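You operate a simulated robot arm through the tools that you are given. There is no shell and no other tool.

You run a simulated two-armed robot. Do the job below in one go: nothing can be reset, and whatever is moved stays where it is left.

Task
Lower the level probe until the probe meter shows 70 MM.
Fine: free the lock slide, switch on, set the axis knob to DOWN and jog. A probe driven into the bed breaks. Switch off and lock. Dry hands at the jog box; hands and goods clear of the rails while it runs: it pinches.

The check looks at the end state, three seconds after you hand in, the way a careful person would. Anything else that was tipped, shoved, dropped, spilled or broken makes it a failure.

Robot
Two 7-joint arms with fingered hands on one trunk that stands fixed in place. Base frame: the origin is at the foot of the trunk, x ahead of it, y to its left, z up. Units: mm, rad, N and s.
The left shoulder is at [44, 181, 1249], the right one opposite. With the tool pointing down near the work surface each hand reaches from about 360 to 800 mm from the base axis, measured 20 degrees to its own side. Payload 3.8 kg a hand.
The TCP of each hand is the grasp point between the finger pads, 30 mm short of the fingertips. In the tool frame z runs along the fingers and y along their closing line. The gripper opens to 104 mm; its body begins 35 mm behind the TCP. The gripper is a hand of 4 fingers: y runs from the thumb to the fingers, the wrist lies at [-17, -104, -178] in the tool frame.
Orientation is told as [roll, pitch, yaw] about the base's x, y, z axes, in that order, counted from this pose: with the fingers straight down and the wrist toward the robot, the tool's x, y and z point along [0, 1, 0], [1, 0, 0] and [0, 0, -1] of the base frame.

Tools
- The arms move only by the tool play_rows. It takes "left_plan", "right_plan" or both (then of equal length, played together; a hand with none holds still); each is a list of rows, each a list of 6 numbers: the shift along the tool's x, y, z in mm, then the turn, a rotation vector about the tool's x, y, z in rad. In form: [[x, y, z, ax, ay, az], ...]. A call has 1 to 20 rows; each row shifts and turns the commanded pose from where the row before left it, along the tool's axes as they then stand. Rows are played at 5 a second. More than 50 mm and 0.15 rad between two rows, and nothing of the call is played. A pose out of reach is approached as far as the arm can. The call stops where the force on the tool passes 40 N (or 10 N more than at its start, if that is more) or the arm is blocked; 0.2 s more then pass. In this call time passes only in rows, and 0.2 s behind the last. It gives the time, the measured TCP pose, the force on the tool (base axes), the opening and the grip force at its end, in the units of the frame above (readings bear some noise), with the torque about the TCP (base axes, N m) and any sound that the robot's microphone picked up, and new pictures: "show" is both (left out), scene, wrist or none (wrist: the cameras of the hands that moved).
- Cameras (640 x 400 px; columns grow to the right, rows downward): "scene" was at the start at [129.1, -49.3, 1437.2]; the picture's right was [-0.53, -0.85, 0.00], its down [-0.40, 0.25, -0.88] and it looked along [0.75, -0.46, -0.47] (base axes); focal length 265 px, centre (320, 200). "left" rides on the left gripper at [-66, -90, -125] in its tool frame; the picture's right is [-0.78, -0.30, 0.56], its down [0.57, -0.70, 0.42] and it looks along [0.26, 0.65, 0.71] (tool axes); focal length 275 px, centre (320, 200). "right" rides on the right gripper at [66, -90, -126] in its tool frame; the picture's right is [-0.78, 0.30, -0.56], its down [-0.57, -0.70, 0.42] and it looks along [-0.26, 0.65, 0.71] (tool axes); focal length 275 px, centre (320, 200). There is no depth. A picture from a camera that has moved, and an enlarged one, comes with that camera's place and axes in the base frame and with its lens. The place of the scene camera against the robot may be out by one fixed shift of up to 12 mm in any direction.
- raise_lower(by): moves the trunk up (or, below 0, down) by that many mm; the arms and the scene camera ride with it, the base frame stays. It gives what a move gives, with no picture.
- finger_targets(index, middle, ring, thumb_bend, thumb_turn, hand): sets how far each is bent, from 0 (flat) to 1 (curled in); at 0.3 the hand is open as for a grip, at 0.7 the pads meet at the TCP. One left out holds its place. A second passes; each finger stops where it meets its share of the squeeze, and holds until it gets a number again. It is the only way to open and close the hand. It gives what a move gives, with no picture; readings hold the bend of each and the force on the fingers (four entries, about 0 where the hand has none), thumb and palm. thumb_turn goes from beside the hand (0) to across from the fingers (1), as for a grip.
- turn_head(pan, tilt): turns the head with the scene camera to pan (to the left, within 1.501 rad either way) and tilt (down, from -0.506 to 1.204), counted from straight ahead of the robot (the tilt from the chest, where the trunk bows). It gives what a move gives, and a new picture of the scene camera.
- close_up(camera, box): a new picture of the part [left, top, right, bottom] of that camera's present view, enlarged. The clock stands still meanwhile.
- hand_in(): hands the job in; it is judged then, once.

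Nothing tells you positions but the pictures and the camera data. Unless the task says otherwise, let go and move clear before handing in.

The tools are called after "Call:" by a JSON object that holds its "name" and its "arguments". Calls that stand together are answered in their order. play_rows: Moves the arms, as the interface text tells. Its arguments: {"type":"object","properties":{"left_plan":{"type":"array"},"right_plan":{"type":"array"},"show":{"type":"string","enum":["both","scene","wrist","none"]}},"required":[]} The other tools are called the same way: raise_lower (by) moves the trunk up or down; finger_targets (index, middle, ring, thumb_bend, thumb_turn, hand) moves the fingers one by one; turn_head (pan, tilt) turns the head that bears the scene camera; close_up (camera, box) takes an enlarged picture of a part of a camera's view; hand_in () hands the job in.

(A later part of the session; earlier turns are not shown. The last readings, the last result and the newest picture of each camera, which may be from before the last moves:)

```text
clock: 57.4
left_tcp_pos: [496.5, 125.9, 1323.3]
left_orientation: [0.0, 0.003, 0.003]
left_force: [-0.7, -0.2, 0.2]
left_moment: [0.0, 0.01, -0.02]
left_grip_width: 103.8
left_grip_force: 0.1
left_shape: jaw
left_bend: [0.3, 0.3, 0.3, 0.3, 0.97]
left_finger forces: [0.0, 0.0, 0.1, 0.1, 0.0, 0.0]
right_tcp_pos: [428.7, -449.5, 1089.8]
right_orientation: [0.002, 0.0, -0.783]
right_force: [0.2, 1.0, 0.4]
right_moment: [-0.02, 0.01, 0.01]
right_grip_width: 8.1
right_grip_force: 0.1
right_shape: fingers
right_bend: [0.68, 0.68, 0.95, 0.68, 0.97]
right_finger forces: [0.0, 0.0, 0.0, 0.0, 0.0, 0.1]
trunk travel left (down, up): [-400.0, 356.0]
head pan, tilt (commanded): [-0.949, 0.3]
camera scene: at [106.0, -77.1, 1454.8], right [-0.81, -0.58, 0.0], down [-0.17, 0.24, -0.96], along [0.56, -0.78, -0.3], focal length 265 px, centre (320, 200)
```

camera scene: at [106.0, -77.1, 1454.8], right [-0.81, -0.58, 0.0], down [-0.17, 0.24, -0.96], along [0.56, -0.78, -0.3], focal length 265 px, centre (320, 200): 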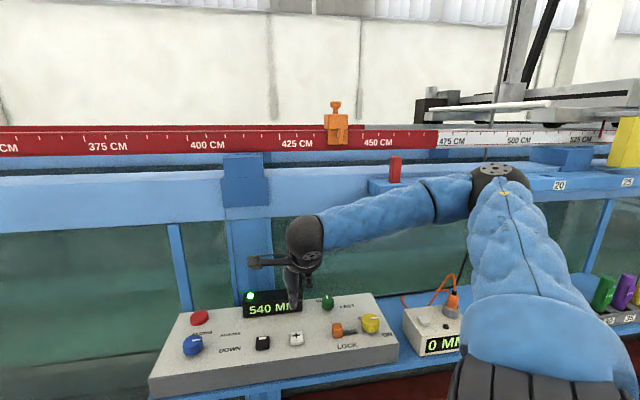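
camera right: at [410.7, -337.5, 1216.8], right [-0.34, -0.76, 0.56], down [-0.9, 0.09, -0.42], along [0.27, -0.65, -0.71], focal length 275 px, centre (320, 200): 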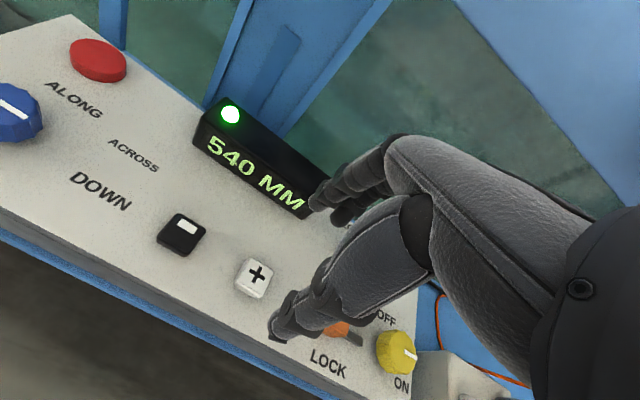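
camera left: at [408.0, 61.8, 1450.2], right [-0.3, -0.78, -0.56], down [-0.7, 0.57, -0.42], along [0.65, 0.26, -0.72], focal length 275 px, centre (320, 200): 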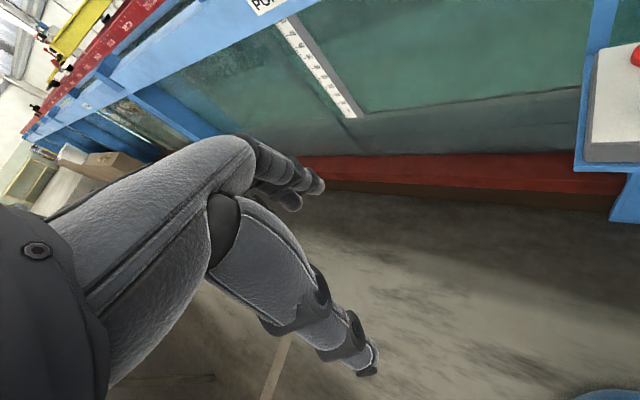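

There's a white rod near the carriage cross-beam; I zoom in to see whether it's part of the carriage or something loose on the rails.

Call:
{"name": "close_up", "arguments": {"camera": "scene", "box": [410, 60, 640, 200]}}

Call:
{"name": "turn_head", "arguments": {"pan": -1.1, "tilt": 0.0}}

Call:
{"name": "close_up", "arguments": {"camera": "scene", "box": [340, 120, 520, 260]}}

Call:
{"name": "close_up", "arguments": {"camera": "scene", "box": [300, 0, 560, 200]}}

```text
2.78 times, centred on (525, 130) of scene
camera zoom: at [106.0, -77.1, 1454.8], right [-0.81, -0.58, 0.0], down [-0.17, 0.24, -0.96], along [0.56, -0.78, -0.3], focal length 737 px, centre (-250, 395)
```

zoom: 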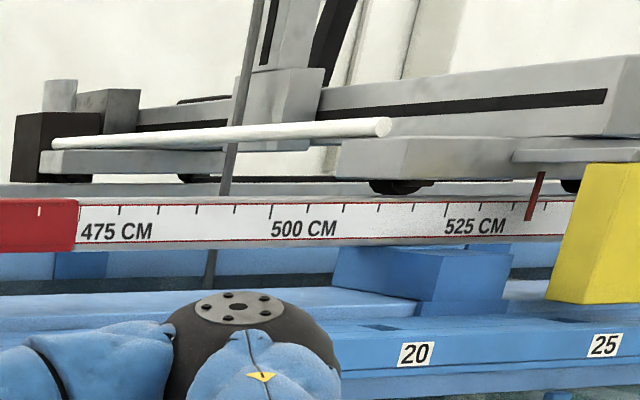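

```text
clock: 58.2
left_tcp_pos: [496.2, 127.0, 1324.1]
left_orientation: [0.0, 0.002, 0.002]
left_force: [-0.1, -0.1, 1.0]
left_moment: [0.04, 0.03, -0.01]
left_grip_width: 103.5
left_grip_force: 0.0
left_shape: jaw
left_bend: [0.3, 0.3, 0.3, 0.3, 0.97]
left_finger forces: [0.0, 0.0, 0.1, 0.1, 0.1, 0.0]
right_tcp_pos: [428.7, -449.4, 1089.8]
right_orientation: [-0.001, -0.001, -0.785]
right_force: [0.7, 0.5, -0.4]
right_moment: [0.0, -0.01, -0.02]
right_grip_width: 8.1
right_grip_force: 0.0
right_shape: fingers
right_bend: [0.68, 0.68, 0.95, 0.68, 0.97]
right_finger forces: [0.0, 0.0, 0.0, 0.0, 0.0, 0.0]
trunk travel left (down, up): [-400.0, 356.0]
head pan, tilt (commanded): [-1.1, 0.0]
camera scene: at [92.6, -81.4, 1482.4], right [-0.89, -0.45, 0.0], down [0.0, 0.0, -1.0], along [0.45, -0.89, 0.0], focal length 265 px, centre (320, 200)
```

scene: 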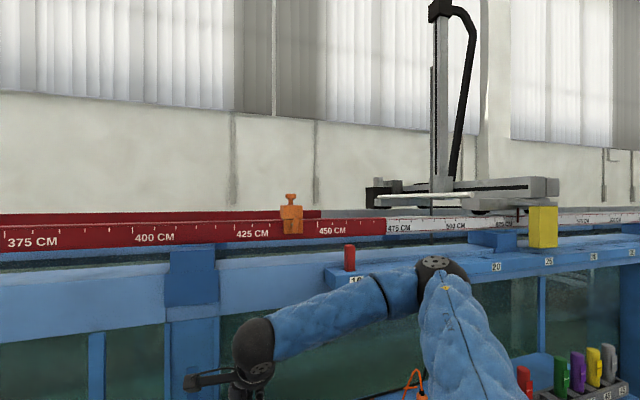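

```text
2.86 times, centred on (430, 190) of scene
camera zoom: at [92.6, -81.4, 1482.4], right [-0.89, -0.45, 0.0], down [0.0, 0.0, -1.0], along [0.45, -0.89, 0.0], focal length 757 px, centre (6, 229)
```

zoom: 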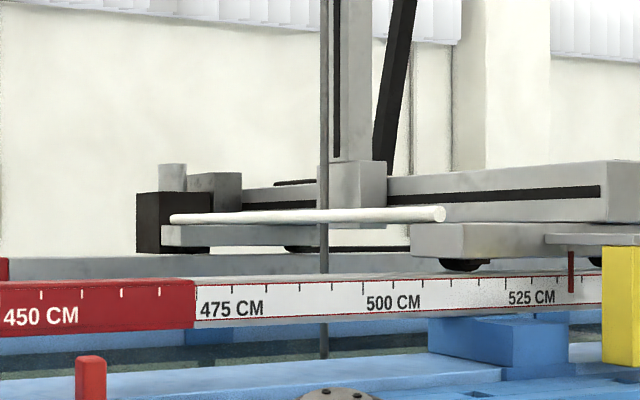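

```text
2.00 times, centred on (430, 100) of scene
camera zoom: at [92.6, -81.4, 1482.4], right [-0.89, -0.45, 0.0], down [0.0, 0.0, -1.0], along [0.45, -0.89, 0.0], focal length 530 px, centre (100, 400)
```

zoom: 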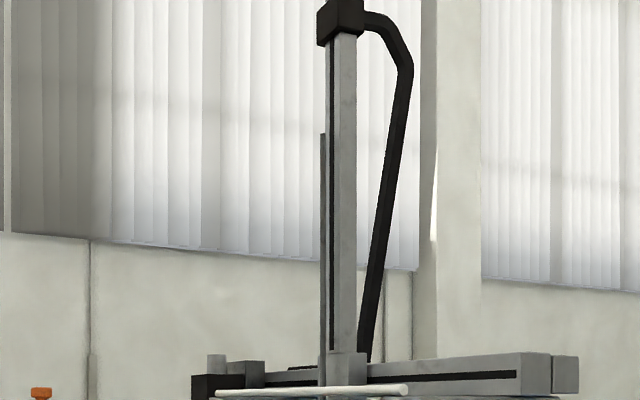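

The white rod is carried on the carriage itself and nothing loose lies in the way; only the vertical axis will move. I aim the head back so that box, display and meter are all in view, and move the cluster to just above the + key.

Call:
{"name": "turn_head", "arguments": {"pan": -0.75, "tilt": 0.5}}

Call:
{"name": "play_rows", "arguments": {"right_plan": [[1, 5, 20, 0, 0, 0], [1, 5, 20, 0, 0, 0], [0, 4, 20, 0, 0, 0], [0, 0, 20, 0, 0, 0]], "show": "both"}}

Call:
{"name": "close_up", "arguments": {"camera": "right", "box": [200, 160, 400, 320]}}

Call:
{"name": "close_up", "arguments": {"camera": "scene", "box": [280, 180, 400, 300]}}

```text
clock: 59.2
left_tcp_pos: [495.1, 127.3, 1324.2]
left_orientation: [-0.001, 0.001, 0.002]
left_force: [-0.6, -0.5, 0.4]
left_moment: [0.01, 0.02, 0.0]
left_grip_width: 103.7
left_grip_force: 0.1
left_shape: jaw
left_bend: [0.3, 0.3, 0.3, 0.3, 0.97]
left_finger forces: [0.0, 0.0, 0.1, 0.0, 0.0, 0.0]
right_tcp_pos: [427.9, -448.3, 1089.6]
right_orientation: [0.0, -0.001, -0.784]
right_force: [0.3, 0.5, -0.2]
right_moment: [0.0, 0.04, -0.01]
right_grip_width: 8.0
right_grip_force: 0.1
right_shape: fingers
right_bend: [0.68, 0.68, 0.95, 0.68, 0.97]
right_finger forces: [0.0, 0.0, 0.1, 0.0, 0.1, 0.0]
trunk travel left (down, up): [-400.0, 356.0]
head pan, tilt (commanded): [-0.75, 0.499]
camera scene: at [118.2, -63.3, 1436.5], right [-0.68, -0.73, 0.0], down [-0.35, 0.33, -0.88], along [0.64, -0.6, -0.48], focal length 265 px, centre (320, 200)
```

scene: 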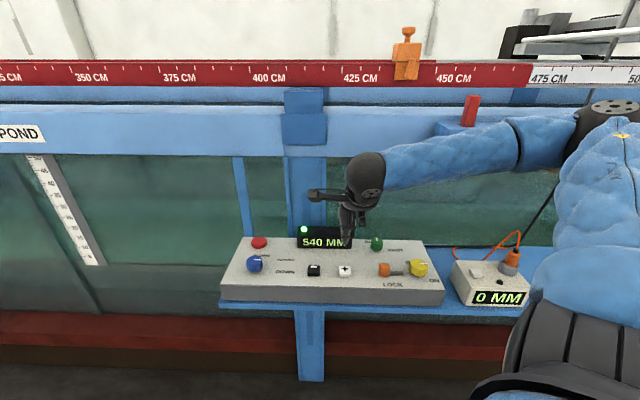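

```text
clock: 60.2
left_tcp_pos: [496.2, 126.4, 1323.3]
left_orientation: [-0.002, 0.001, 0.001]
left_force: [-0.4, -0.7, 0.6]
left_moment: [0.0, 0.01, 0.02]
left_grip_width: 103.8
left_grip_force: 0.2
left_shape: jaw
left_bend: [0.3, 0.3, 0.3, 0.3, 0.97]
left_finger forces: [0.0, 0.0, 0.0, 0.0, 0.0, 0.0]
right_tcp_pos: [440.3, -458.1, 1012.4]
right_orientation: [0.0, -0.001, -0.785]
right_force: [0.2, -0.4, -0.1]
right_moment: [-0.02, 0.01, 0.01]
right_grip_width: 8.2
right_grip_force: 0.0
right_shape: fingers
right_bend: [0.68, 0.68, 0.95, 0.68, 0.97]
right_finger forces: [0.0, 0.0, 0.1, 0.1, 0.0, 0.0]
trunk travel left (down, up): [-400.0, 356.0]
head pan, tilt (commanded): [-0.75, 0.499]
camera scene: at [118.5, -63.3, 1436.3], right [-0.68, -0.73, 0.0], down [-0.35, 0.33, -0.88], along [0.64, -0.6, -0.48], focal length 265 px, centre (320, 200)
camera right: at [423.1, -348.4, 1138.1], right [-0.34, -0.76, 0.56], down [-0.9, 0.09, -0.42], along [0.27, -0.64, -0.71], focal length 275 px, centre (320, 200)
```

scene: 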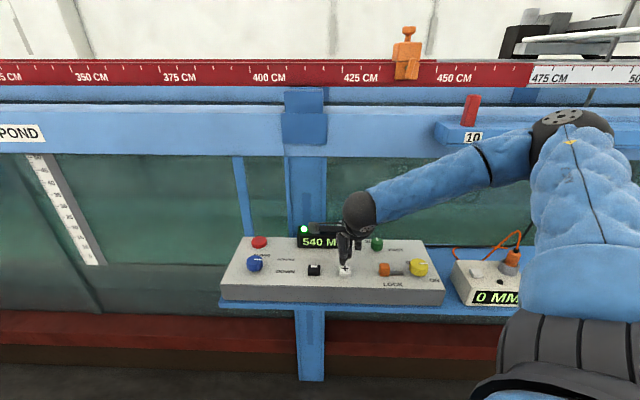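
right: 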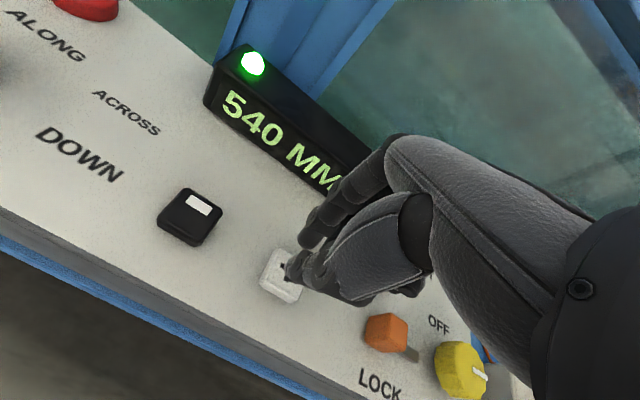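

```text
2.50 times, centred on (300, 240) of right
camera zoom: at [423.1, -348.4, 1138.1], right [-0.34, -0.76, 0.56], down [-0.9, 0.09, -0.42], along [0.27, -0.64, -0.71], focal length 688 px, centre (370, 100)
```

zoom: 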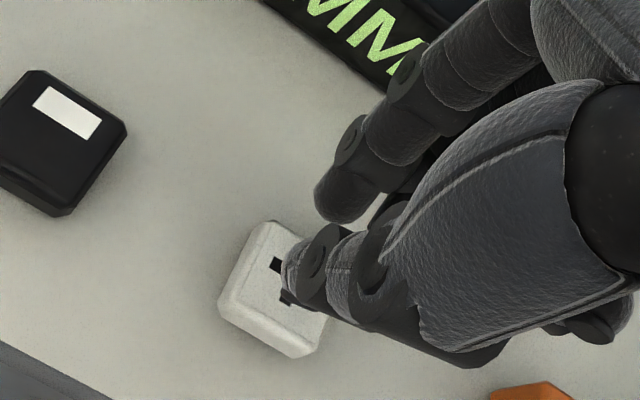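

```text
3.33 times, centred on (340, 240) of scene
camera zoom: at [118.5, -63.3, 1436.3], right [-0.68, -0.73, 0.0], down [-0.35, 0.33, -0.88], along [0.64, -0.6, -0.48], focal length 883 px, centre (253, 67)
```

zoom: 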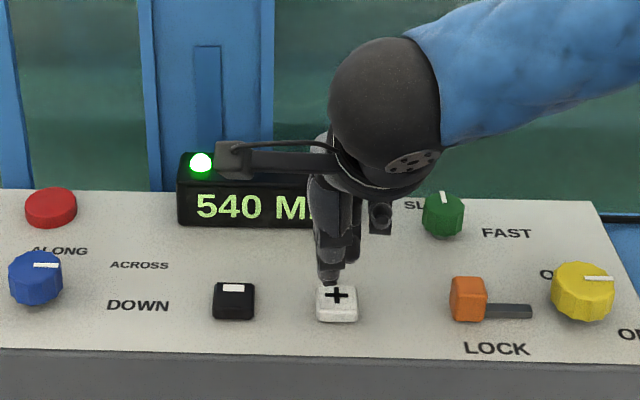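

The cluster is over the + key with tips about 17 mm above it. I ease down close to contact first.

Call:
{"name": "play_rows", "arguments": {"right_plan": [[1, -4, 6, 0, 0, 0], [0, 0, 6, 0, 0, 0]], "show": "both"}}

Call:
{"name": "close_up", "arguments": {"camera": "right", "box": [200, 160, 400, 320]}}

Call:
{"name": "close_up", "arguments": {"camera": "scene", "box": [310, 230, 380, 300]}}

```text
clock: 60.8
left_tcp_pos: [496.4, 125.9, 1325.1]
left_orientation: [0.0, 0.002, 0.002]
left_force: [0.2, -0.3, 0.2]
left_moment: [-0.02, -0.01, -0.01]
left_grip_width: 103.8
left_grip_force: 0.0
left_shape: jaw
left_bend: [0.3, 0.3, 0.3, 0.3, 0.97]
left_finger forces: [0.1, 0.0, 0.0, 0.0, 0.0, 0.0]
right_tcp_pos: [437.3, -455.3, 999.0]
right_orientation: [0.001, 0.001, -0.783]
right_force: [-0.2, 0.0, 0.7]
right_moment: [0.0, 0.03, -0.01]
right_grip_width: 8.3
right_grip_force: 0.0
right_shape: fingers
right_bend: [0.68, 0.68, 0.95, 0.68, 0.97]
right_finger forces: [0.0, 0.0, 0.0, 0.0, 0.0, 0.1]
trunk travel left (down, up): [-400.0, 356.0]
head pan, tilt (commanded): [-0.75, 0.499]
camera scene: at [118.2, -63.3, 1436.4], right [-0.68, -0.73, 0.0], down [-0.35, 0.33, -0.88], along [0.64, -0.6, -0.48], focal length 265 px, centre (320, 200)
camera right: at [419.5, -344.3, 1125.1], right [-0.34, -0.76, 0.56], down [-0.9, 0.09, -0.42], along [0.27, -0.65, -0.71], focal length 275 px, centre (320, 200)
```

scene: 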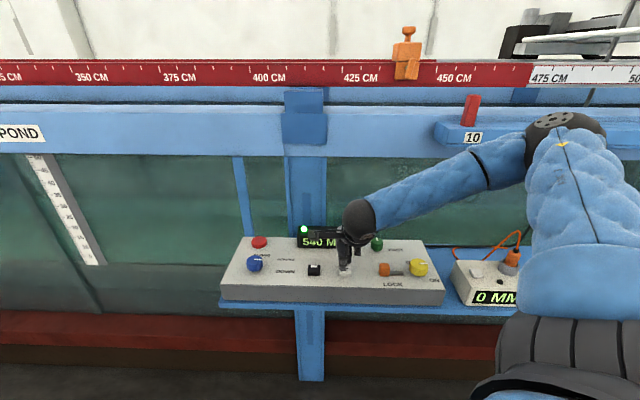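
right: 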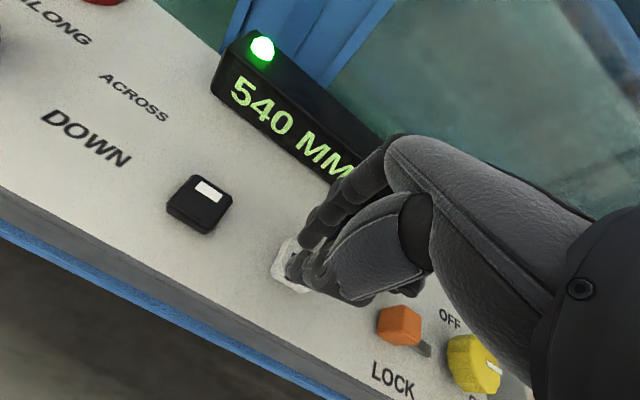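

```text
2.50 times, centred on (300, 240) of right
camera zoom: at [419.5, -344.3, 1125.1], right [-0.34, -0.76, 0.56], down [-0.9, 0.09, -0.42], along [0.27, -0.65, -0.71], focal length 688 px, centre (370, 100)
```

zoom: 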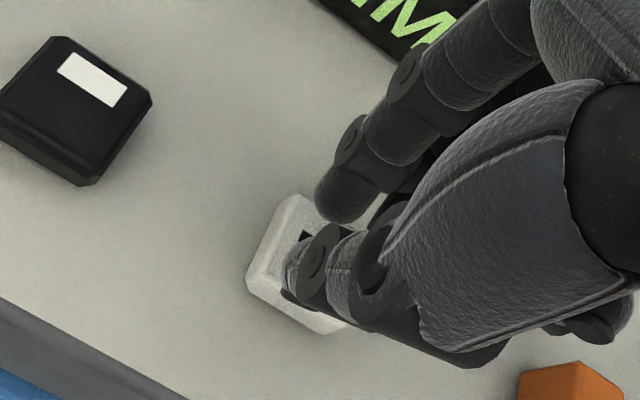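

```text
5.71 times, centred on (345, 265) of scene
camera zoom: at [118.2, -63.3, 1436.4], right [-0.68, -0.73, 0.0], down [-0.35, 0.33, -0.88], along [0.64, -0.6, -0.48], focal length 1514 px, centre (177, -171)
```

zoom: 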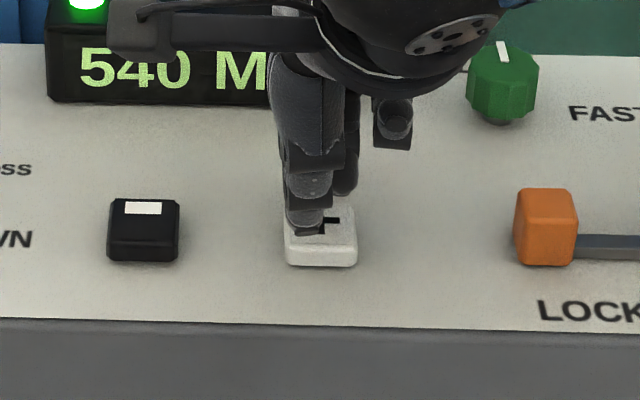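

Just above the key now. I press down in 1 mm steps, watching force and the readouts.

Call:
{"name": "play_rows", "arguments": {"right_plan": [[-3, 0, 1, 0, 0, 0], [0, 0, 1, 0, 0, 0], [0, 0, 1, 0, 0, 0]], "show": "scene"}}

Call:
{"name": "close_up", "arguments": {"camera": "scene", "box": [440, 230, 540, 320]}}

```text
clock: 61.6
left_tcp_pos: [495.6, 126.0, 1324.5]
left_orientation: [0.0, 0.002, 0.002]
left_force: [-0.8, -0.4, -0.8]
left_moment: [-0.01, 0.0, -0.02]
left_grip_width: 103.7
left_grip_force: 0.1
left_shape: jaw
left_bend: [0.3, 0.3, 0.3, 0.3, 0.97]
left_finger forces: [0.0, 0.0, 0.1, 0.0, 0.1, 0.1]
right_tcp_pos: [434.5, -455.9, 995.2]
right_orientation: [0.001, 0.001, -0.783]
right_force: [-0.5, -0.1, 0.2]
right_moment: [-0.03, -0.02, -0.03]
right_grip_width: 8.2
right_grip_force: 0.1
right_shape: fingers
right_bend: [0.68, 0.68, 0.95, 0.68, 0.97]
right_finger forces: [0.1, 0.1, 0.0, 0.0, 0.0, 0.0]
trunk travel left (down, up): [-400.0, 356.0]
head pan, tilt (commanded): [-0.75, 0.499]
camera scene: at [118.1, -63.3, 1436.4], right [-0.68, -0.73, 0.0], down [-0.35, 0.33, -0.88], along [0.64, -0.6, -0.48], focal length 265 px, centre (320, 200)
```

scene: 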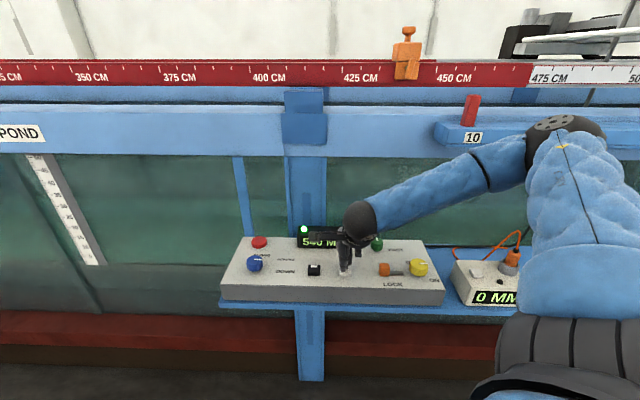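

```text
4.44 times, centred on (490, 275) of scene
camera zoom: at [118.1, -63.3, 1436.4], right [-0.68, -0.73, 0.0], down [-0.35, 0.33, -0.88], along [0.64, -0.6, -0.48], focal length 1177 px, centre (-436, -133)
```

zoom: 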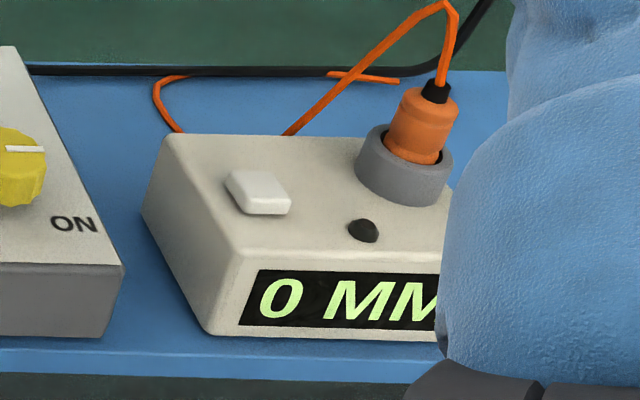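

No contact yet; I continue in 1 mm steps.

Call:
{"name": "play_rows", "arguments": {"right_plan": [[0, 0, 1, 0, 0, 0], [0, 0, 1, 0, 0, 0]], "show": "none"}}

Call:
{"name": "close_up", "arguments": {"camera": "scene", "box": [280, 210, 540, 320]}}

```text
clock: 62.2
left_tcp_pos: [497.5, 127.2, 1323.9]
left_orientation: [0.0, 0.002, 0.003]
left_force: [-1.0, -1.3, 0.2]
left_moment: [-0.01, 0.01, 0.02]
left_grip_width: 103.9
left_grip_force: 0.1
left_shape: jaw
left_bend: [0.3, 0.3, 0.3, 0.3, 0.97]
left_finger forces: [0.0, 0.0, 0.1, 0.0, 0.1, 0.0]
right_tcp_pos: [436.3, -456.0, 995.0]
right_orientation: [0.0, 0.002, -0.784]
right_force: [0.8, 0.5, 0.3]
right_moment: [0.02, 0.02, 0.0]
right_grip_width: 8.3
right_grip_force: 0.1
right_shape: fingers
right_bend: [0.68, 0.68, 0.95, 0.68, 0.97]
right_finger forces: [0.1, 0.1, 0.0, 0.0, 0.0, 0.1]
trunk travel left (down, up): [-400.0, 356.0]
head pan, tilt (commanded): [-0.75, 0.499]
```

```text
2.46 times, centred on (410, 265) of scene
camera zoom: at [118.2, -63.2, 1436.4], right [-0.68, -0.73, 0.0], down [-0.35, 0.33, -0.88], along [0.64, -0.6, -0.48], focal length 652 px, centre (98, 40)
```

zoom: 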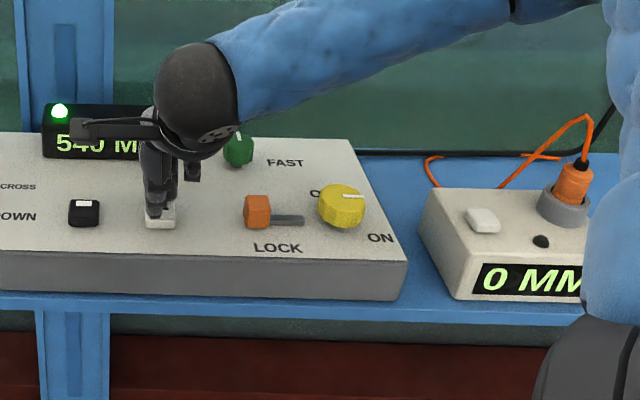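

Still no contact force; a few more 1 mm steps.

Call:
{"name": "play_rows", "arguments": {"right_plan": [[0, 0, 1, 0, 0, 0], [0, 0, 1, 0, 0, 0]], "show": "none"}}

Call:
{"name": "close_up", "arguments": {"camera": "scene", "box": [280, 210, 540, 320]}}

```text
clock: 62.8
left_tcp_pos: [495.5, 127.1, 1322.9]
left_orientation: [-0.001, 0.001, 0.003]
left_force: [0.1, -0.2, -0.3]
left_moment: [-0.02, -0.02, 0.01]
left_grip_width: 104.0
left_grip_force: 0.1
left_shape: jaw
left_bend: [0.3, 0.3, 0.3, 0.3, 0.97]
left_finger forces: [0.0, 0.0, 0.1, 0.1, 0.1, 0.0]
right_tcp_pos: [436.7, -454.7, 992.5]
right_orientation: [-0.001, -0.001, -0.784]
right_force: [-0.7, -0.7, 0.3]
right_moment: [0.01, 0.03, 0.01]
right_grip_width: 8.0
right_grip_force: 0.0
right_shape: fingers
right_bend: [0.68, 0.68, 0.95, 0.68, 0.97]
right_finger forces: [0.1, 0.0, 0.0, 0.1, 0.0, 0.0]
trunk travel left (down, up): [-400.0, 356.0]
head pan, tilt (commanded): [-0.75, 0.499]
```

```text
2.46 times, centred on (410, 265) of scene
camera zoom: at [118.3, -63.2, 1436.4], right [-0.68, -0.73, 0.0], down [-0.35, 0.33, -0.88], along [0.64, -0.6, -0.48], focal length 652 px, centre (98, 40)
```

zoom: 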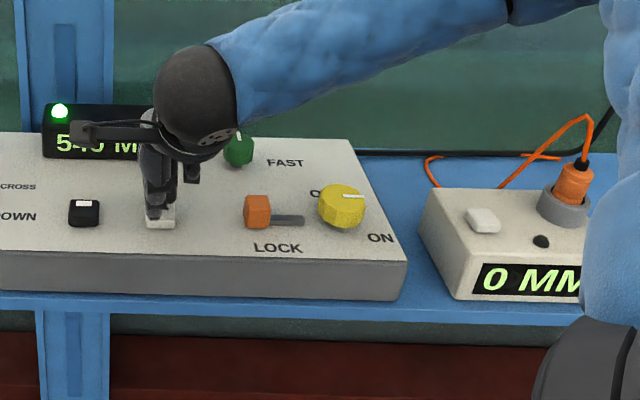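

Still free of contact at TCP z≈992.5. I continue down 1 mm at a time.

Call:
{"name": "play_rows", "arguments": {"right_plan": [[0, 0, 1, 0, 0, 0], [0, 0, 1, 0, 0, 0]], "show": "none"}}

Call:
{"name": "close_up", "arguments": {"camera": "scene", "box": [280, 210, 540, 320]}}

Call:
{"name": "close_up", "arguments": {"camera": "right", "box": [200, 160, 400, 320]}}

```text
clock: 63.4
left_tcp_pos: [498.1, 126.7, 1325.7]
left_orientation: [0.001, 0.003, 0.003]
left_force: [-0.1, 0.5, -1.1]
left_moment: [0.0, -0.02, -0.02]
left_grip_width: 103.7
left_grip_force: 0.0
left_shape: jaw
left_bend: [0.3, 0.3, 0.3, 0.3, 0.97]
left_finger forces: [0.0, 0.0, 0.0, 0.1, 0.0, 0.1]
right_tcp_pos: [436.4, -456.4, 989.7]
right_orientation: [0.0, 0.001, -0.783]
right_force: [-0.5, 0.0, 0.9]
right_moment: [0.01, -0.01, -0.01]
right_grip_width: 8.0
right_grip_force: 0.2
right_shape: fingers
right_bend: [0.68, 0.68, 0.95, 0.68, 0.97]
right_finger forces: [0.0, 0.1, 0.0, 0.0, 0.0, 0.0]
trunk travel left (down, up): [-400.0, 356.0]
head pan, tilt (commanded): [-0.75, 0.499]
```

```text
2.46 times, centred on (410, 265) of scene
camera zoom: at [118.3, -63.2, 1436.4], right [-0.68, -0.73, 0.0], down [-0.35, 0.33, -0.88], along [0.64, -0.6, -0.48], focal length 652 px, centre (98, 40)
```

zoom: 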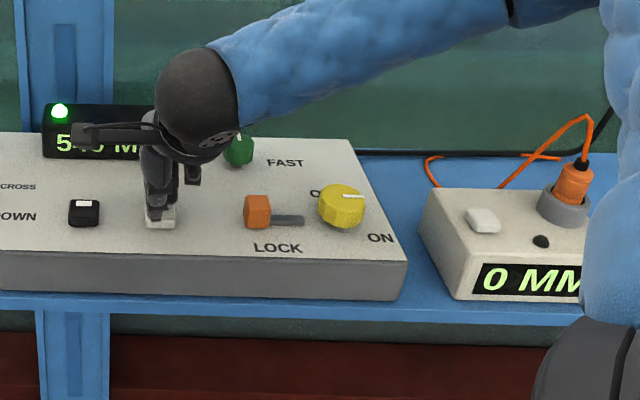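

```text
2.50 times, centred on (300, 240) of right
camera zoom: at [417.8, -345.2, 1116.5], right [-0.34, -0.76, 0.56], down [-0.9, 0.09, -0.42], along [0.27, -0.65, -0.71], focal length 688 px, centre (370, 100)
```

zoom: 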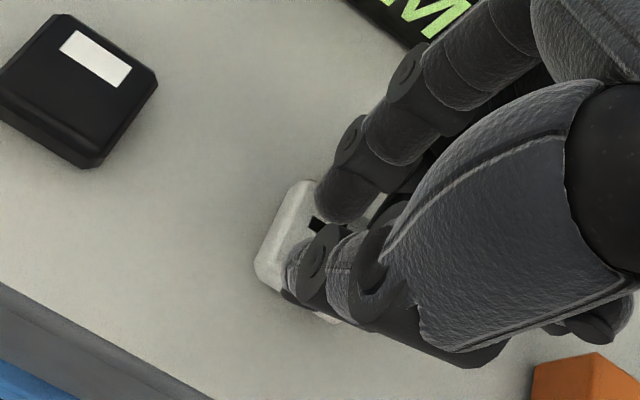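

Centred on the key; still a small gap. I continue down.

Call:
{"name": "play_rows", "arguments": {"right_plan": [[-2, 0, 1, 0, 0, 0], [0, 0, 1, 0, 0, 0]], "show": "none"}}

Call:
{"name": "close_up", "arguments": {"camera": "scene", "box": [280, 210, 540, 320]}}

```text
clock: 64.0
left_tcp_pos: [496.5, 126.1, 1324.0]
left_orientation: [0.0, 0.003, 0.002]
left_force: [-0.4, -0.7, 0.0]
left_moment: [-0.01, -0.01, -0.03]
left_grip_width: 103.4
left_grip_force: 0.0
left_shape: jaw
left_bend: [0.3, 0.3, 0.3, 0.3, 0.97]
left_finger forces: [0.1, 0.0, 0.1, 0.1, 0.0, 0.0]
right_tcp_pos: [436.9, -456.7, 987.3]
right_orientation: [0.0, -0.002, -0.784]
right_force: [0.6, -1.0, 0.2]
right_moment: [-0.03, 0.02, 0.02]
right_grip_width: 8.3
right_grip_force: 0.1
right_shape: fingers
right_bend: [0.68, 0.68, 0.95, 0.68, 0.97]
right_finger forces: [0.0, 0.0, 0.0, 0.0, 0.0, 0.0]
trunk travel left (down, up): [-400.0, 356.0]
head pan, tilt (commanded): [-0.75, 0.499]
```

```text
2.46 times, centred on (410, 265) of scene
camera zoom: at [118.4, -63.1, 1436.4], right [-0.68, -0.73, 0.0], down [-0.35, 0.33, -0.88], along [0.64, -0.6, -0.48], focal length 652 px, centre (98, 40)
```

zoom: 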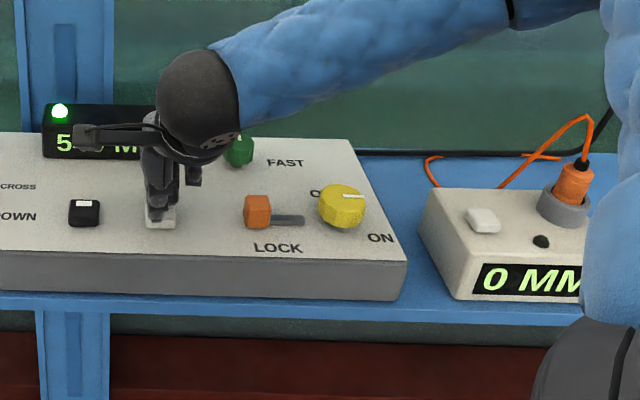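

No contact yet at z≈987. Continuing in 1 mm steps.

Call:
{"name": "play_rows", "arguments": {"right_plan": [[0, 0, 1, 0, 0, 0], [0, 0, 1, 0, 0, 0]], "show": "none"}}

Call:
{"name": "close_up", "arguments": {"camera": "scene", "box": [280, 210, 540, 320]}}

```text
clock: 64.6
left_tcp_pos: [496.5, 127.3, 1324.4]
left_orientation: [0.0, 0.002, 0.004]
left_force: [-0.2, -0.2, -0.7]
left_moment: [-0.02, 0.0, -0.01]
left_grip_width: 103.4
left_grip_force: 0.0
left_shape: jaw
left_bend: [0.3, 0.3, 0.3, 0.3, 0.97]
left_finger forces: [0.0, 0.0, 0.1, 0.1, 0.0, 0.1]
right_tcp_pos: [434.3, -457.2, 985.8]
right_orientation: [0.001, 0.001, -0.784]
right_force: [-0.2, 0.2, 0.2]
right_moment: [0.01, -0.03, 0.0]
right_grip_width: 8.1
right_grip_force: 0.2
right_shape: fingers
right_bend: [0.68, 0.68, 0.95, 0.68, 0.97]
right_finger forces: [0.2, 0.0, 0.0, 0.0, 0.0, 0.0]
trunk travel left (down, up): [-400.0, 356.0]
head pan, tilt (commanded): [-0.75, 0.499]
```

```text
2.46 times, centred on (410, 265) of scene
camera zoom: at [118.2, -63.2, 1436.4], right [-0.68, -0.73, 0.0], down [-0.35, 0.33, -0.88], along [0.64, -0.6, -0.48], focal length 652 px, centre (98, 40)
```

zoom: 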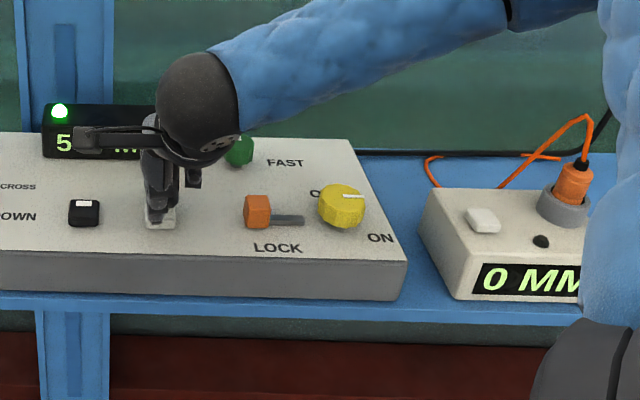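

Call:
{"name": "play_rows", "arguments": {"right_plan": [[0, 0, 1, 0, 0, 0], [0, 0, 1, 0, 0, 0]], "show": "none"}}

Call:
{"name": "close_up", "arguments": {"camera": "scene", "box": [280, 210, 540, 320]}}

Call:
{"name": "close_up", "arguments": {"camera": "scene", "box": [315, 235, 375, 300]}}

```text
clock: 65.2
left_tcp_pos: [495.7, 126.6, 1323.8]
left_orientation: [0.0, 0.001, 0.001]
left_force: [-0.3, 1.0, -0.5]
left_moment: [-0.01, 0.05, 0.01]
left_grip_width: 103.8
left_grip_force: 0.0
left_shape: jaw
left_bend: [0.3, 0.3, 0.3, 0.3, 0.97]
left_finger forces: [0.0, 0.1, 0.0, 0.1, 0.0, 0.0]
right_tcp_pos: [435.0, -456.3, 984.6]
right_orientation: [0.0, -0.002, -0.784]
right_force: [0.8, -0.1, 1.5]
right_moment: [0.02, -0.01, 0.0]
right_grip_width: 8.0
right_grip_force: 0.1
right_shape: fingers
right_bend: [0.68, 0.68, 0.95, 0.68, 0.97]
right_finger forces: [0.9, 0.0, 0.1, 0.1, 0.1, 0.0]
trunk travel left (down, up): [-400.0, 356.0]
head pan, tilt (commanded): [-0.75, 0.499]
```

```text
2.46 times, centred on (410, 265) of scene
camera zoom: at [118.2, -63.2, 1436.4], right [-0.68, -0.73, 0.0], down [-0.35, 0.33, -0.88], along [0.64, -0.6, -0.48], focal length 652 px, centre (98, 40)
```

zoom: 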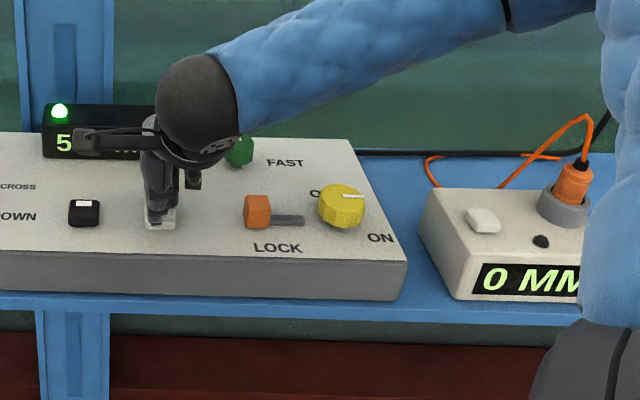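

```text
6.15 times, centred on (345, 268) of scene
camera zoom: at [118.2, -63.2, 1436.4], right [-0.68, -0.73, 0.0], down [-0.35, 0.33, -0.88], along [0.64, -0.6, -0.48], focal length 1630 px, centre (166, -215)
```

zoom: 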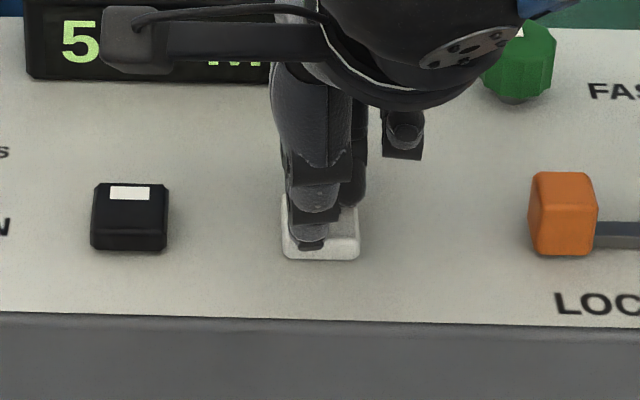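

The index fingertip now touches the key (0.9 N). I press 1 mm more and look.

Call:
{"name": "play_rows", "arguments": {"right_plan": [[0, 0, 1, 0, 0, 0]], "show": "wrist"}}

Call:
{"name": "close_up", "arguments": {"camera": "scene", "box": [280, 210, 540, 320]}}

```text
clock: 65.6
left_tcp_pos: [496.3, 127.6, 1324.5]
left_orientation: [0.0, 0.001, 0.002]
left_force: [1.3, -0.2, 0.3]
left_moment: [0.0, 0.01, 0.01]
left_grip_width: 103.8
left_grip_force: 0.1
left_shape: jaw
left_bend: [0.3, 0.3, 0.3, 0.3, 0.97]
left_finger forces: [0.0, 0.0, 0.0, 0.0, 0.0, 0.1]
right_tcp_pos: [435.4, -456.7, 983.3]
right_orientation: [-0.001, -0.001, -0.784]
right_force: [-0.7, 0.0, 1.3]
right_moment: [-0.04, -0.02, -0.01]
right_grip_width: 7.4
right_grip_force: 0.4
right_shape: fingers
right_bend: [0.68, 0.68, 0.95, 0.68, 0.97]
right_finger forces: [1.3, 0.1, 0.1, 0.1, 0.0, 0.0]
trunk travel left (down, up): [-400.0, 356.0]
head pan, tilt (commanded): [-0.75, 0.499]
camera right: at [417.7, -345.7, 1109.6], right [-0.34, -0.76, 0.56], down [-0.9, 0.09, -0.42], along [0.27, -0.65, -0.71], focal length 275 px, centre (320, 200)
```

right: 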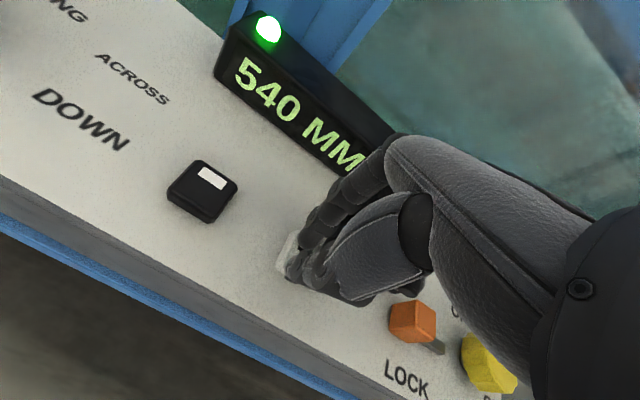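

```text
2.46 times, centred on (410, 265) of scene
camera zoom: at [118.1, -63.2, 1436.4], right [-0.68, -0.73, 0.0], down [-0.35, 0.33, -0.88], along [0.64, -0.6, -0.48], focal length 652 px, centre (98, 40)
```

zoom: 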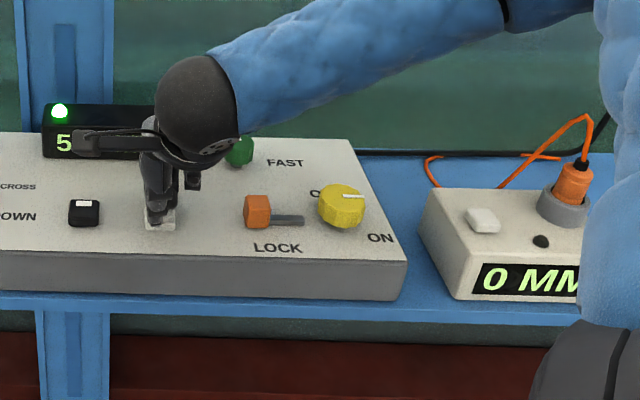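

Display still 540. One more millimetre.

Call:
{"name": "play_rows", "arguments": {"right_plan": [[0, 0, 1, 0, 0, 0]], "show": "wrist"}}

Call:
{"name": "close_up", "arguments": {"camera": "scene", "box": [280, 210, 540, 320]}}

```text
clock: 66.0
left_tcp_pos: [496.3, 127.2, 1323.6]
left_orientation: [-0.002, 0.002, 0.003]
left_force: [-0.2, 0.2, 0.0]
left_moment: [-0.05, 0.0, -0.01]
left_grip_width: 103.5
left_grip_force: 0.0
left_shape: jaw
left_bend: [0.3, 0.3, 0.3, 0.3, 0.97]
left_finger forces: [0.0, 0.0, 0.0, 0.1, 0.0, 0.1]
right_tcp_pos: [436.3, -456.4, 981.4]
right_orientation: [0.002, 0.001, -0.785]
right_force: [-0.2, -0.6, 1.8]
right_moment: [-0.01, -0.01, 0.01]
right_grip_width: 7.7
right_grip_force: 1.4
right_shape: fingers
right_bend: [0.68, 0.68, 0.95, 0.68, 0.97]
right_finger forces: [1.7, 0.2, 0.0, 0.1, 0.0, 0.1]
trunk travel left (down, up): [-400.0, 356.0]
head pan, tilt (commanded): [-0.75, 0.499]
camera right: at [417.9, -345.3, 1108.4], right [-0.34, -0.76, 0.56], down [-0.9, 0.09, -0.42], along [0.27, -0.65, -0.71], focal length 275 px, centre (320, 200)
```

right: 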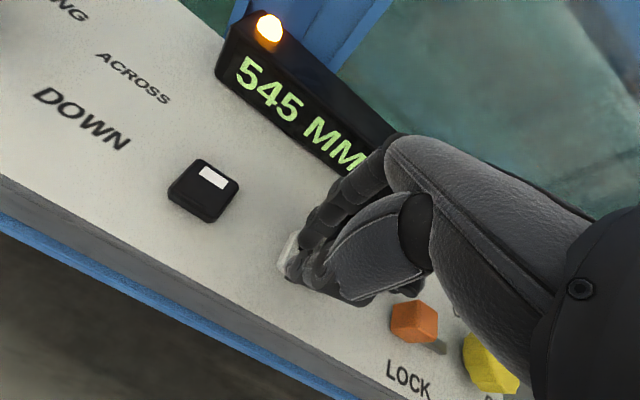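

```text
2.46 times, centred on (410, 265) of scene
camera zoom: at [118.1, -63.1, 1436.4], right [-0.68, -0.73, 0.0], down [-0.35, 0.33, -0.88], along [0.64, -0.6, -0.48], focal length 652 px, centre (98, 40)
```

zoom: 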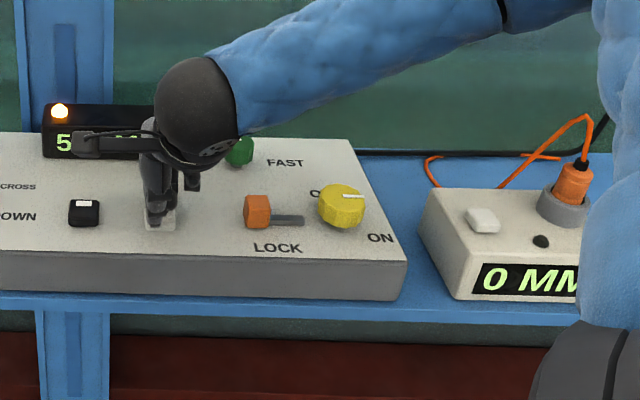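

It's running: the lamp is amber and the display went to 545. I hold the key for a short moment to gauge the speed and watch the meter.

Call:
{"name": "play_rows", "arguments": {"right_plan": [[0, 0, 0, 0, 0, 0]], "show": "wrist"}}

Call:
{"name": "close_up", "arguments": {"camera": "scene", "box": [280, 210, 540, 320]}}

```text
clock: 66.4
left_tcp_pos: [495.7, 125.4, 1324.2]
left_orientation: [-0.001, 0.004, 0.0]
left_force: [0.3, -1.2, -0.1]
left_moment: [-0.06, -0.03, 0.01]
left_grip_width: 103.9
left_grip_force: 0.1
left_shape: jaw
left_bend: [0.3, 0.3, 0.3, 0.3, 0.97]
left_finger forces: [0.0, 0.1, 0.1, 0.0, 0.0, 0.0]
right_tcp_pos: [435.7, -455.2, 981.0]
right_orientation: [0.0, 0.0, -0.782]
right_force: [0.3, -0.6, 2.5]
right_moment: [-0.03, -0.01, 0.02]
right_grip_width: 7.4
right_grip_force: 0.8
right_shape: fingers
right_bend: [0.68, 0.68, 0.95, 0.68, 0.97]
right_finger forces: [1.7, 0.2, 0.0, 0.0, 0.0, 0.1]
trunk travel left (down, up): [-400.0, 356.0]
head pan, tilt (commanded): [-0.75, 0.499]
camera right: at [417.9, -345.3, 1108.3], right [-0.34, -0.76, 0.56], down [-0.9, 0.09, -0.42], along [0.27, -0.65, -0.71], focal length 275 px, centre (320, 200)
```

right: 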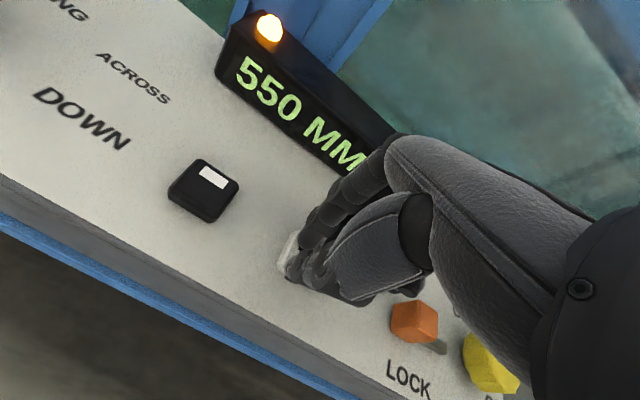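

```text
2.46 times, centred on (410, 265) of scene
camera zoom: at [118.1, -63.1, 1436.4], right [-0.68, -0.73, 0.0], down [-0.35, 0.33, -0.88], along [0.64, -0.6, -0.48], focal length 652 px, centre (98, 40)
```

zoom: 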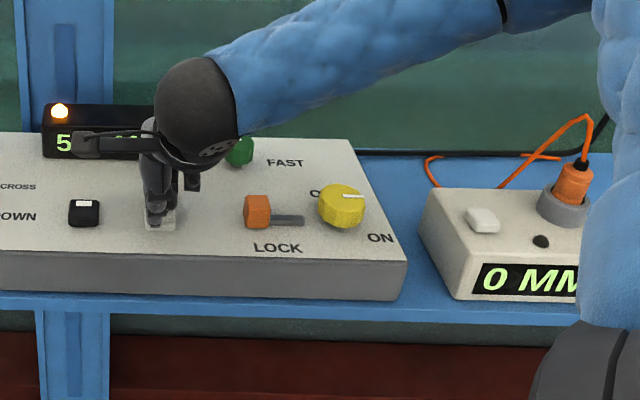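

The axis advances roughly 12 mm/s in 5 mm display steps while the meter still shows 0 (probe probably still in the air). I hold a bit longer in short bursts, checking the meter each time.

Call:
{"name": "play_rows", "arguments": {"right_plan": [[0, 0, 0, 0, 0, 0], [0, 0, 0, 0, 0, 0], [0, 0, 0, 0, 0, 0]], "show": "wrist"}}

Call:
{"name": "close_up", "arguments": {"camera": "scene", "box": [440, 230, 540, 320]}}

```text
clock: 67.2
left_tcp_pos: [495.8, 126.7, 1323.0]
left_orientation: [0.0, 0.001, 0.002]
left_force: [0.8, -0.2, 0.0]
left_moment: [-0.01, 0.0, 0.0]
left_grip_width: 103.4
left_grip_force: 0.0
left_shape: jaw
left_bend: [0.3, 0.3, 0.3, 0.3, 0.97]
left_finger forces: [0.0, 0.0, 0.0, 0.0, 0.0, 0.1]
right_tcp_pos: [436.1, -456.1, 981.4]
right_orientation: [0.001, 0.001, -0.785]
right_force: [-0.2, -1.0, 1.8]
right_moment: [-0.03, -0.03, 0.02]
right_grip_width: 7.4
right_grip_force: 1.1
right_shape: fingers
right_bend: [0.68, 0.68, 0.95, 0.68, 0.97]
right_finger forces: [1.8, 0.2, 0.1, 0.1, 0.0, 0.1]
trunk travel left (down, up): [-400.0, 356.0]
head pan, tilt (commanded): [-0.75, 0.499]
camera right: at [417.9, -345.3, 1108.3], right [-0.34, -0.76, 0.56], down [-0.9, 0.09, -0.42], along [0.27, -0.65, -0.71], focal length 275 px, centre (320, 200)
```

right: 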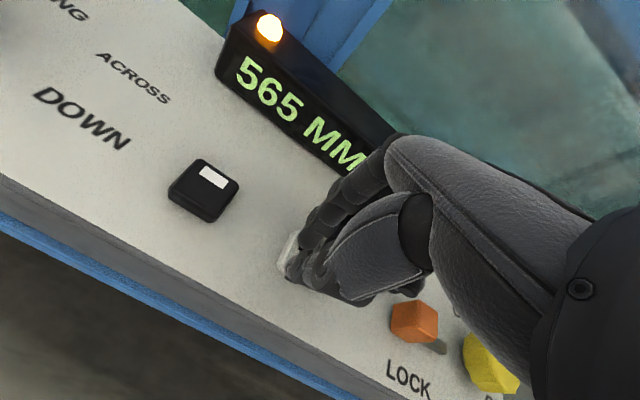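

```text
4.44 times, centred on (490, 275) of scene
camera zoom: at [118.1, -63.1, 1436.4], right [-0.68, -0.73, 0.0], down [-0.35, 0.33, -0.88], along [0.64, -0.6, -0.48], focal length 1177 px, centre (-436, -133)
```

zoom: 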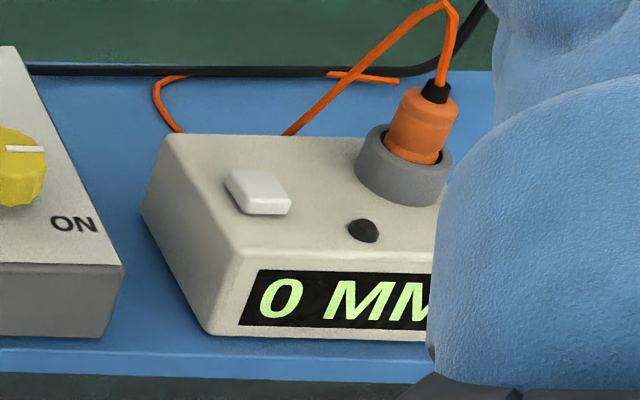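

Meter still 0 at 565. I continue with shorter bursts.

Call:
{"name": "play_rows", "arguments": {"right_plan": [[0, 0, 0, 0, 0, 0], [0, 0, 0, 0, 0, 0]], "show": "none"}}

Call:
{"name": "close_up", "arguments": {"camera": "scene", "box": [440, 230, 540, 320]}}

Call:
{"name": "close_up", "arguments": {"camera": "right", "box": [200, 0, 400, 200]}}

```text
clock: 67.8
left_tcp_pos: [496.2, 127.4, 1323.6]
left_orientation: [0.001, 0.004, 0.0]
left_force: [0.3, 0.1, -1.1]
left_moment: [0.01, 0.01, -0.01]
left_grip_width: 103.7
left_grip_force: 0.0
left_shape: jaw
left_bend: [0.3, 0.3, 0.3, 0.3, 0.97]
left_finger forces: [0.0, 0.0, 0.0, 0.0, 0.0, 0.0]
right_tcp_pos: [435.0, -456.1, 981.8]
right_orientation: [0.0, -0.002, -0.784]
right_force: [0.0, -0.5, 2.3]
right_moment: [0.0, -0.05, 0.02]
right_grip_width: 7.9
right_grip_force: 1.3
right_shape: fingers
right_bend: [0.68, 0.68, 0.95, 0.68, 0.97]
right_finger forces: [1.9, 0.2, 0.1, 0.1, 0.1, 0.0]
trunk travel left (down, up): [-400.0, 356.0]
head pan, tilt (commanded): [-0.75, 0.499]
```

```text
4.44 times, centred on (490, 275) of scene
camera zoom: at [118.1, -63.1, 1436.4], right [-0.68, -0.73, 0.0], down [-0.35, 0.33, -0.88], along [0.64, -0.6, -0.48], focal length 1177 px, centre (-436, -133)
```

zoom: 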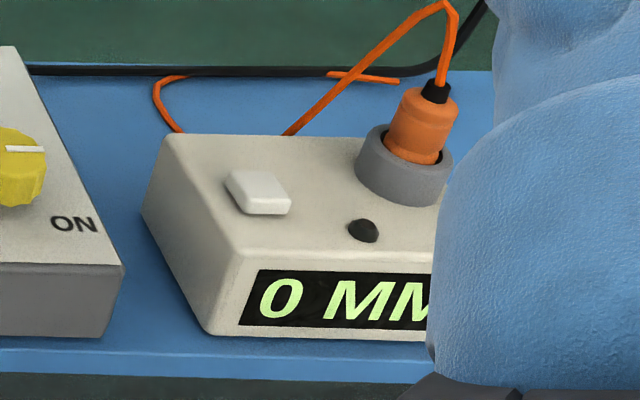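

```text
2.00 times, centred on (300, 100) of right
camera zoom: at [417.9, -345.3, 1108.3], right [-0.34, -0.76, 0.56], down [-0.9, 0.09, -0.42], along [0.27, -0.65, -0.71], focal length 551 px, centre (360, 400)
```

zoom: 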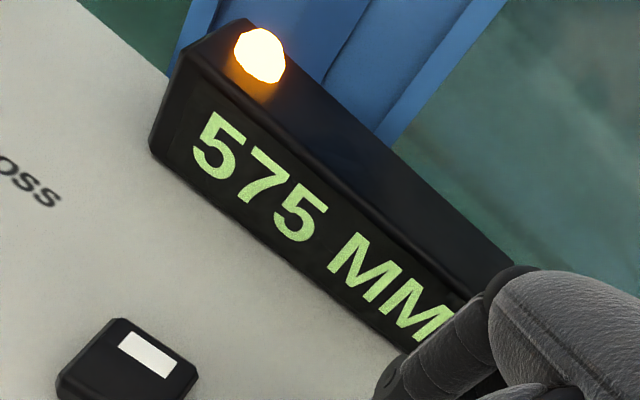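

At 575 the meter is still 0. I release the key and look at the probe itself before going further, since a probe driven into the bed breaks.

Call:
{"name": "play_rows", "arguments": {"right_plan": [[0, 0, -8, 0, 0, 0]], "show": "wrist"}}

Call:
{"name": "turn_head", "arguments": {"pan": -1.1, "tilt": 0.15}}

Call:
{"name": "close_up", "arguments": {"camera": "scene", "box": [340, 60, 540, 260]}}

```text
clock: 68.2
left_tcp_pos: [497.9, 126.5, 1325.1]
left_orientation: [0.0, 0.0, 0.001]
left_force: [0.1, -0.2, 0.6]
left_moment: [0.02, -0.01, -0.01]
left_grip_width: 103.9
left_grip_force: 0.0
left_shape: jaw
left_bend: [0.3, 0.3, 0.3, 0.3, 0.97]
left_finger forces: [0.0, 0.1, 0.1, 0.0, 0.0, 0.1]
right_tcp_pos: [436.0, -455.0, 989.3]
right_orientation: [0.0, 0.0, -0.785]
right_force: [0.4, -0.3, 0.4]
right_moment: [0.0, -0.05, 0.0]
right_grip_width: 7.7
right_grip_force: 0.0
right_shape: fingers
right_bend: [0.68, 0.68, 0.95, 0.68, 0.97]
right_finger forces: [0.0, 0.0, 0.0, 0.0, 0.0, 0.0]
trunk travel left (down, up): [-400.0, 356.0]
head pan, tilt (commanded): [-0.75, 0.499]
camera right: at [417.6, -345.4, 1116.2], right [-0.34, -0.76, 0.56], down [-0.9, 0.09, -0.42], along [0.27, -0.64, -0.71], focal length 275 px, centre (320, 200)
```

right: 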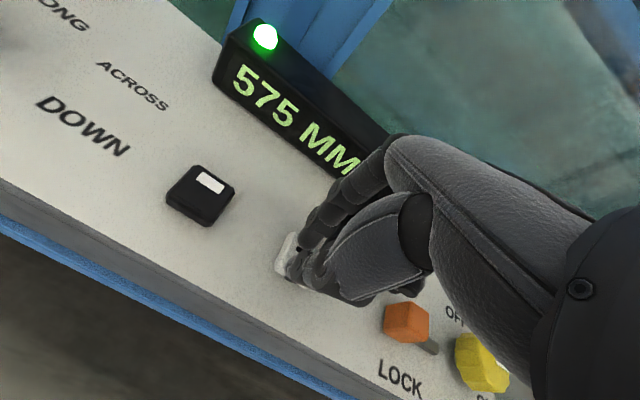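

```text
clock: 69.0
left_tcp_pos: [496.6, 126.7, 1324.6]
left_orientation: [-0.001, 0.001, 0.003]
left_force: [0.5, 0.3, 0.5]
left_moment: [0.01, 0.0, -0.01]
left_grip_width: 103.4
left_grip_force: 0.1
left_shape: jaw
left_bend: [0.3, 0.3, 0.3, 0.3, 0.97]
left_finger forces: [0.1, 0.0, 0.0, 0.0, 0.1, 0.1]
right_tcp_pos: [436.9, -456.1, 990.1]
right_orientation: [0.0, 0.001, -0.784]
right_force: [0.6, 0.4, -0.4]
right_moment: [-0.03, -0.02, 0.03]
right_grip_width: 7.6
right_grip_force: 0.1
right_shape: fingers
right_bend: [0.68, 0.68, 0.95, 0.68, 0.97]
right_finger forces: [0.0, 0.0, 0.0, 0.0, 0.1, 0.0]
trunk travel left (down, up): [-400.0, 356.0]
head pan, tilt (commanded): [-1.1, 0.15]
camera scene: at [93.9, -83.8, 1468.7], right [-0.89, -0.45, 0.0], down [-0.07, 0.13, -0.99], along [0.45, -0.88, -0.15], focal length 265 px, centre (320, 200)
```

scene: 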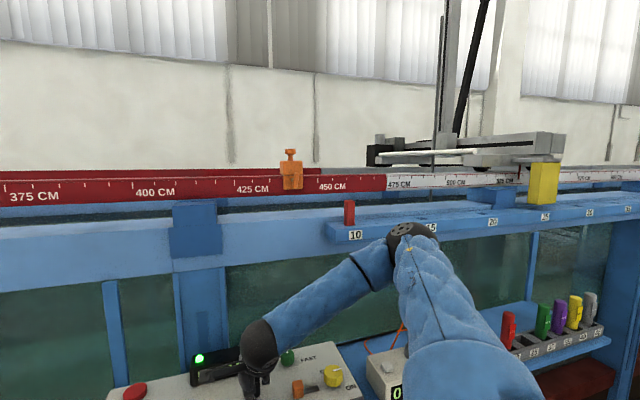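

```text
2.00 times, centred on (440, 160) of scene
camera zoom: at [93.9, -83.8, 1468.7], right [-0.89, -0.45, 0.0], down [-0.07, 0.13, -0.99], along [0.45, -0.88, -0.15], focal length 530 px, centre (80, 280)
```

zoom: 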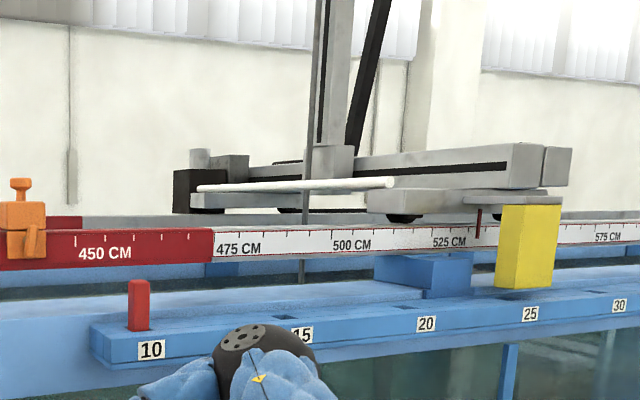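

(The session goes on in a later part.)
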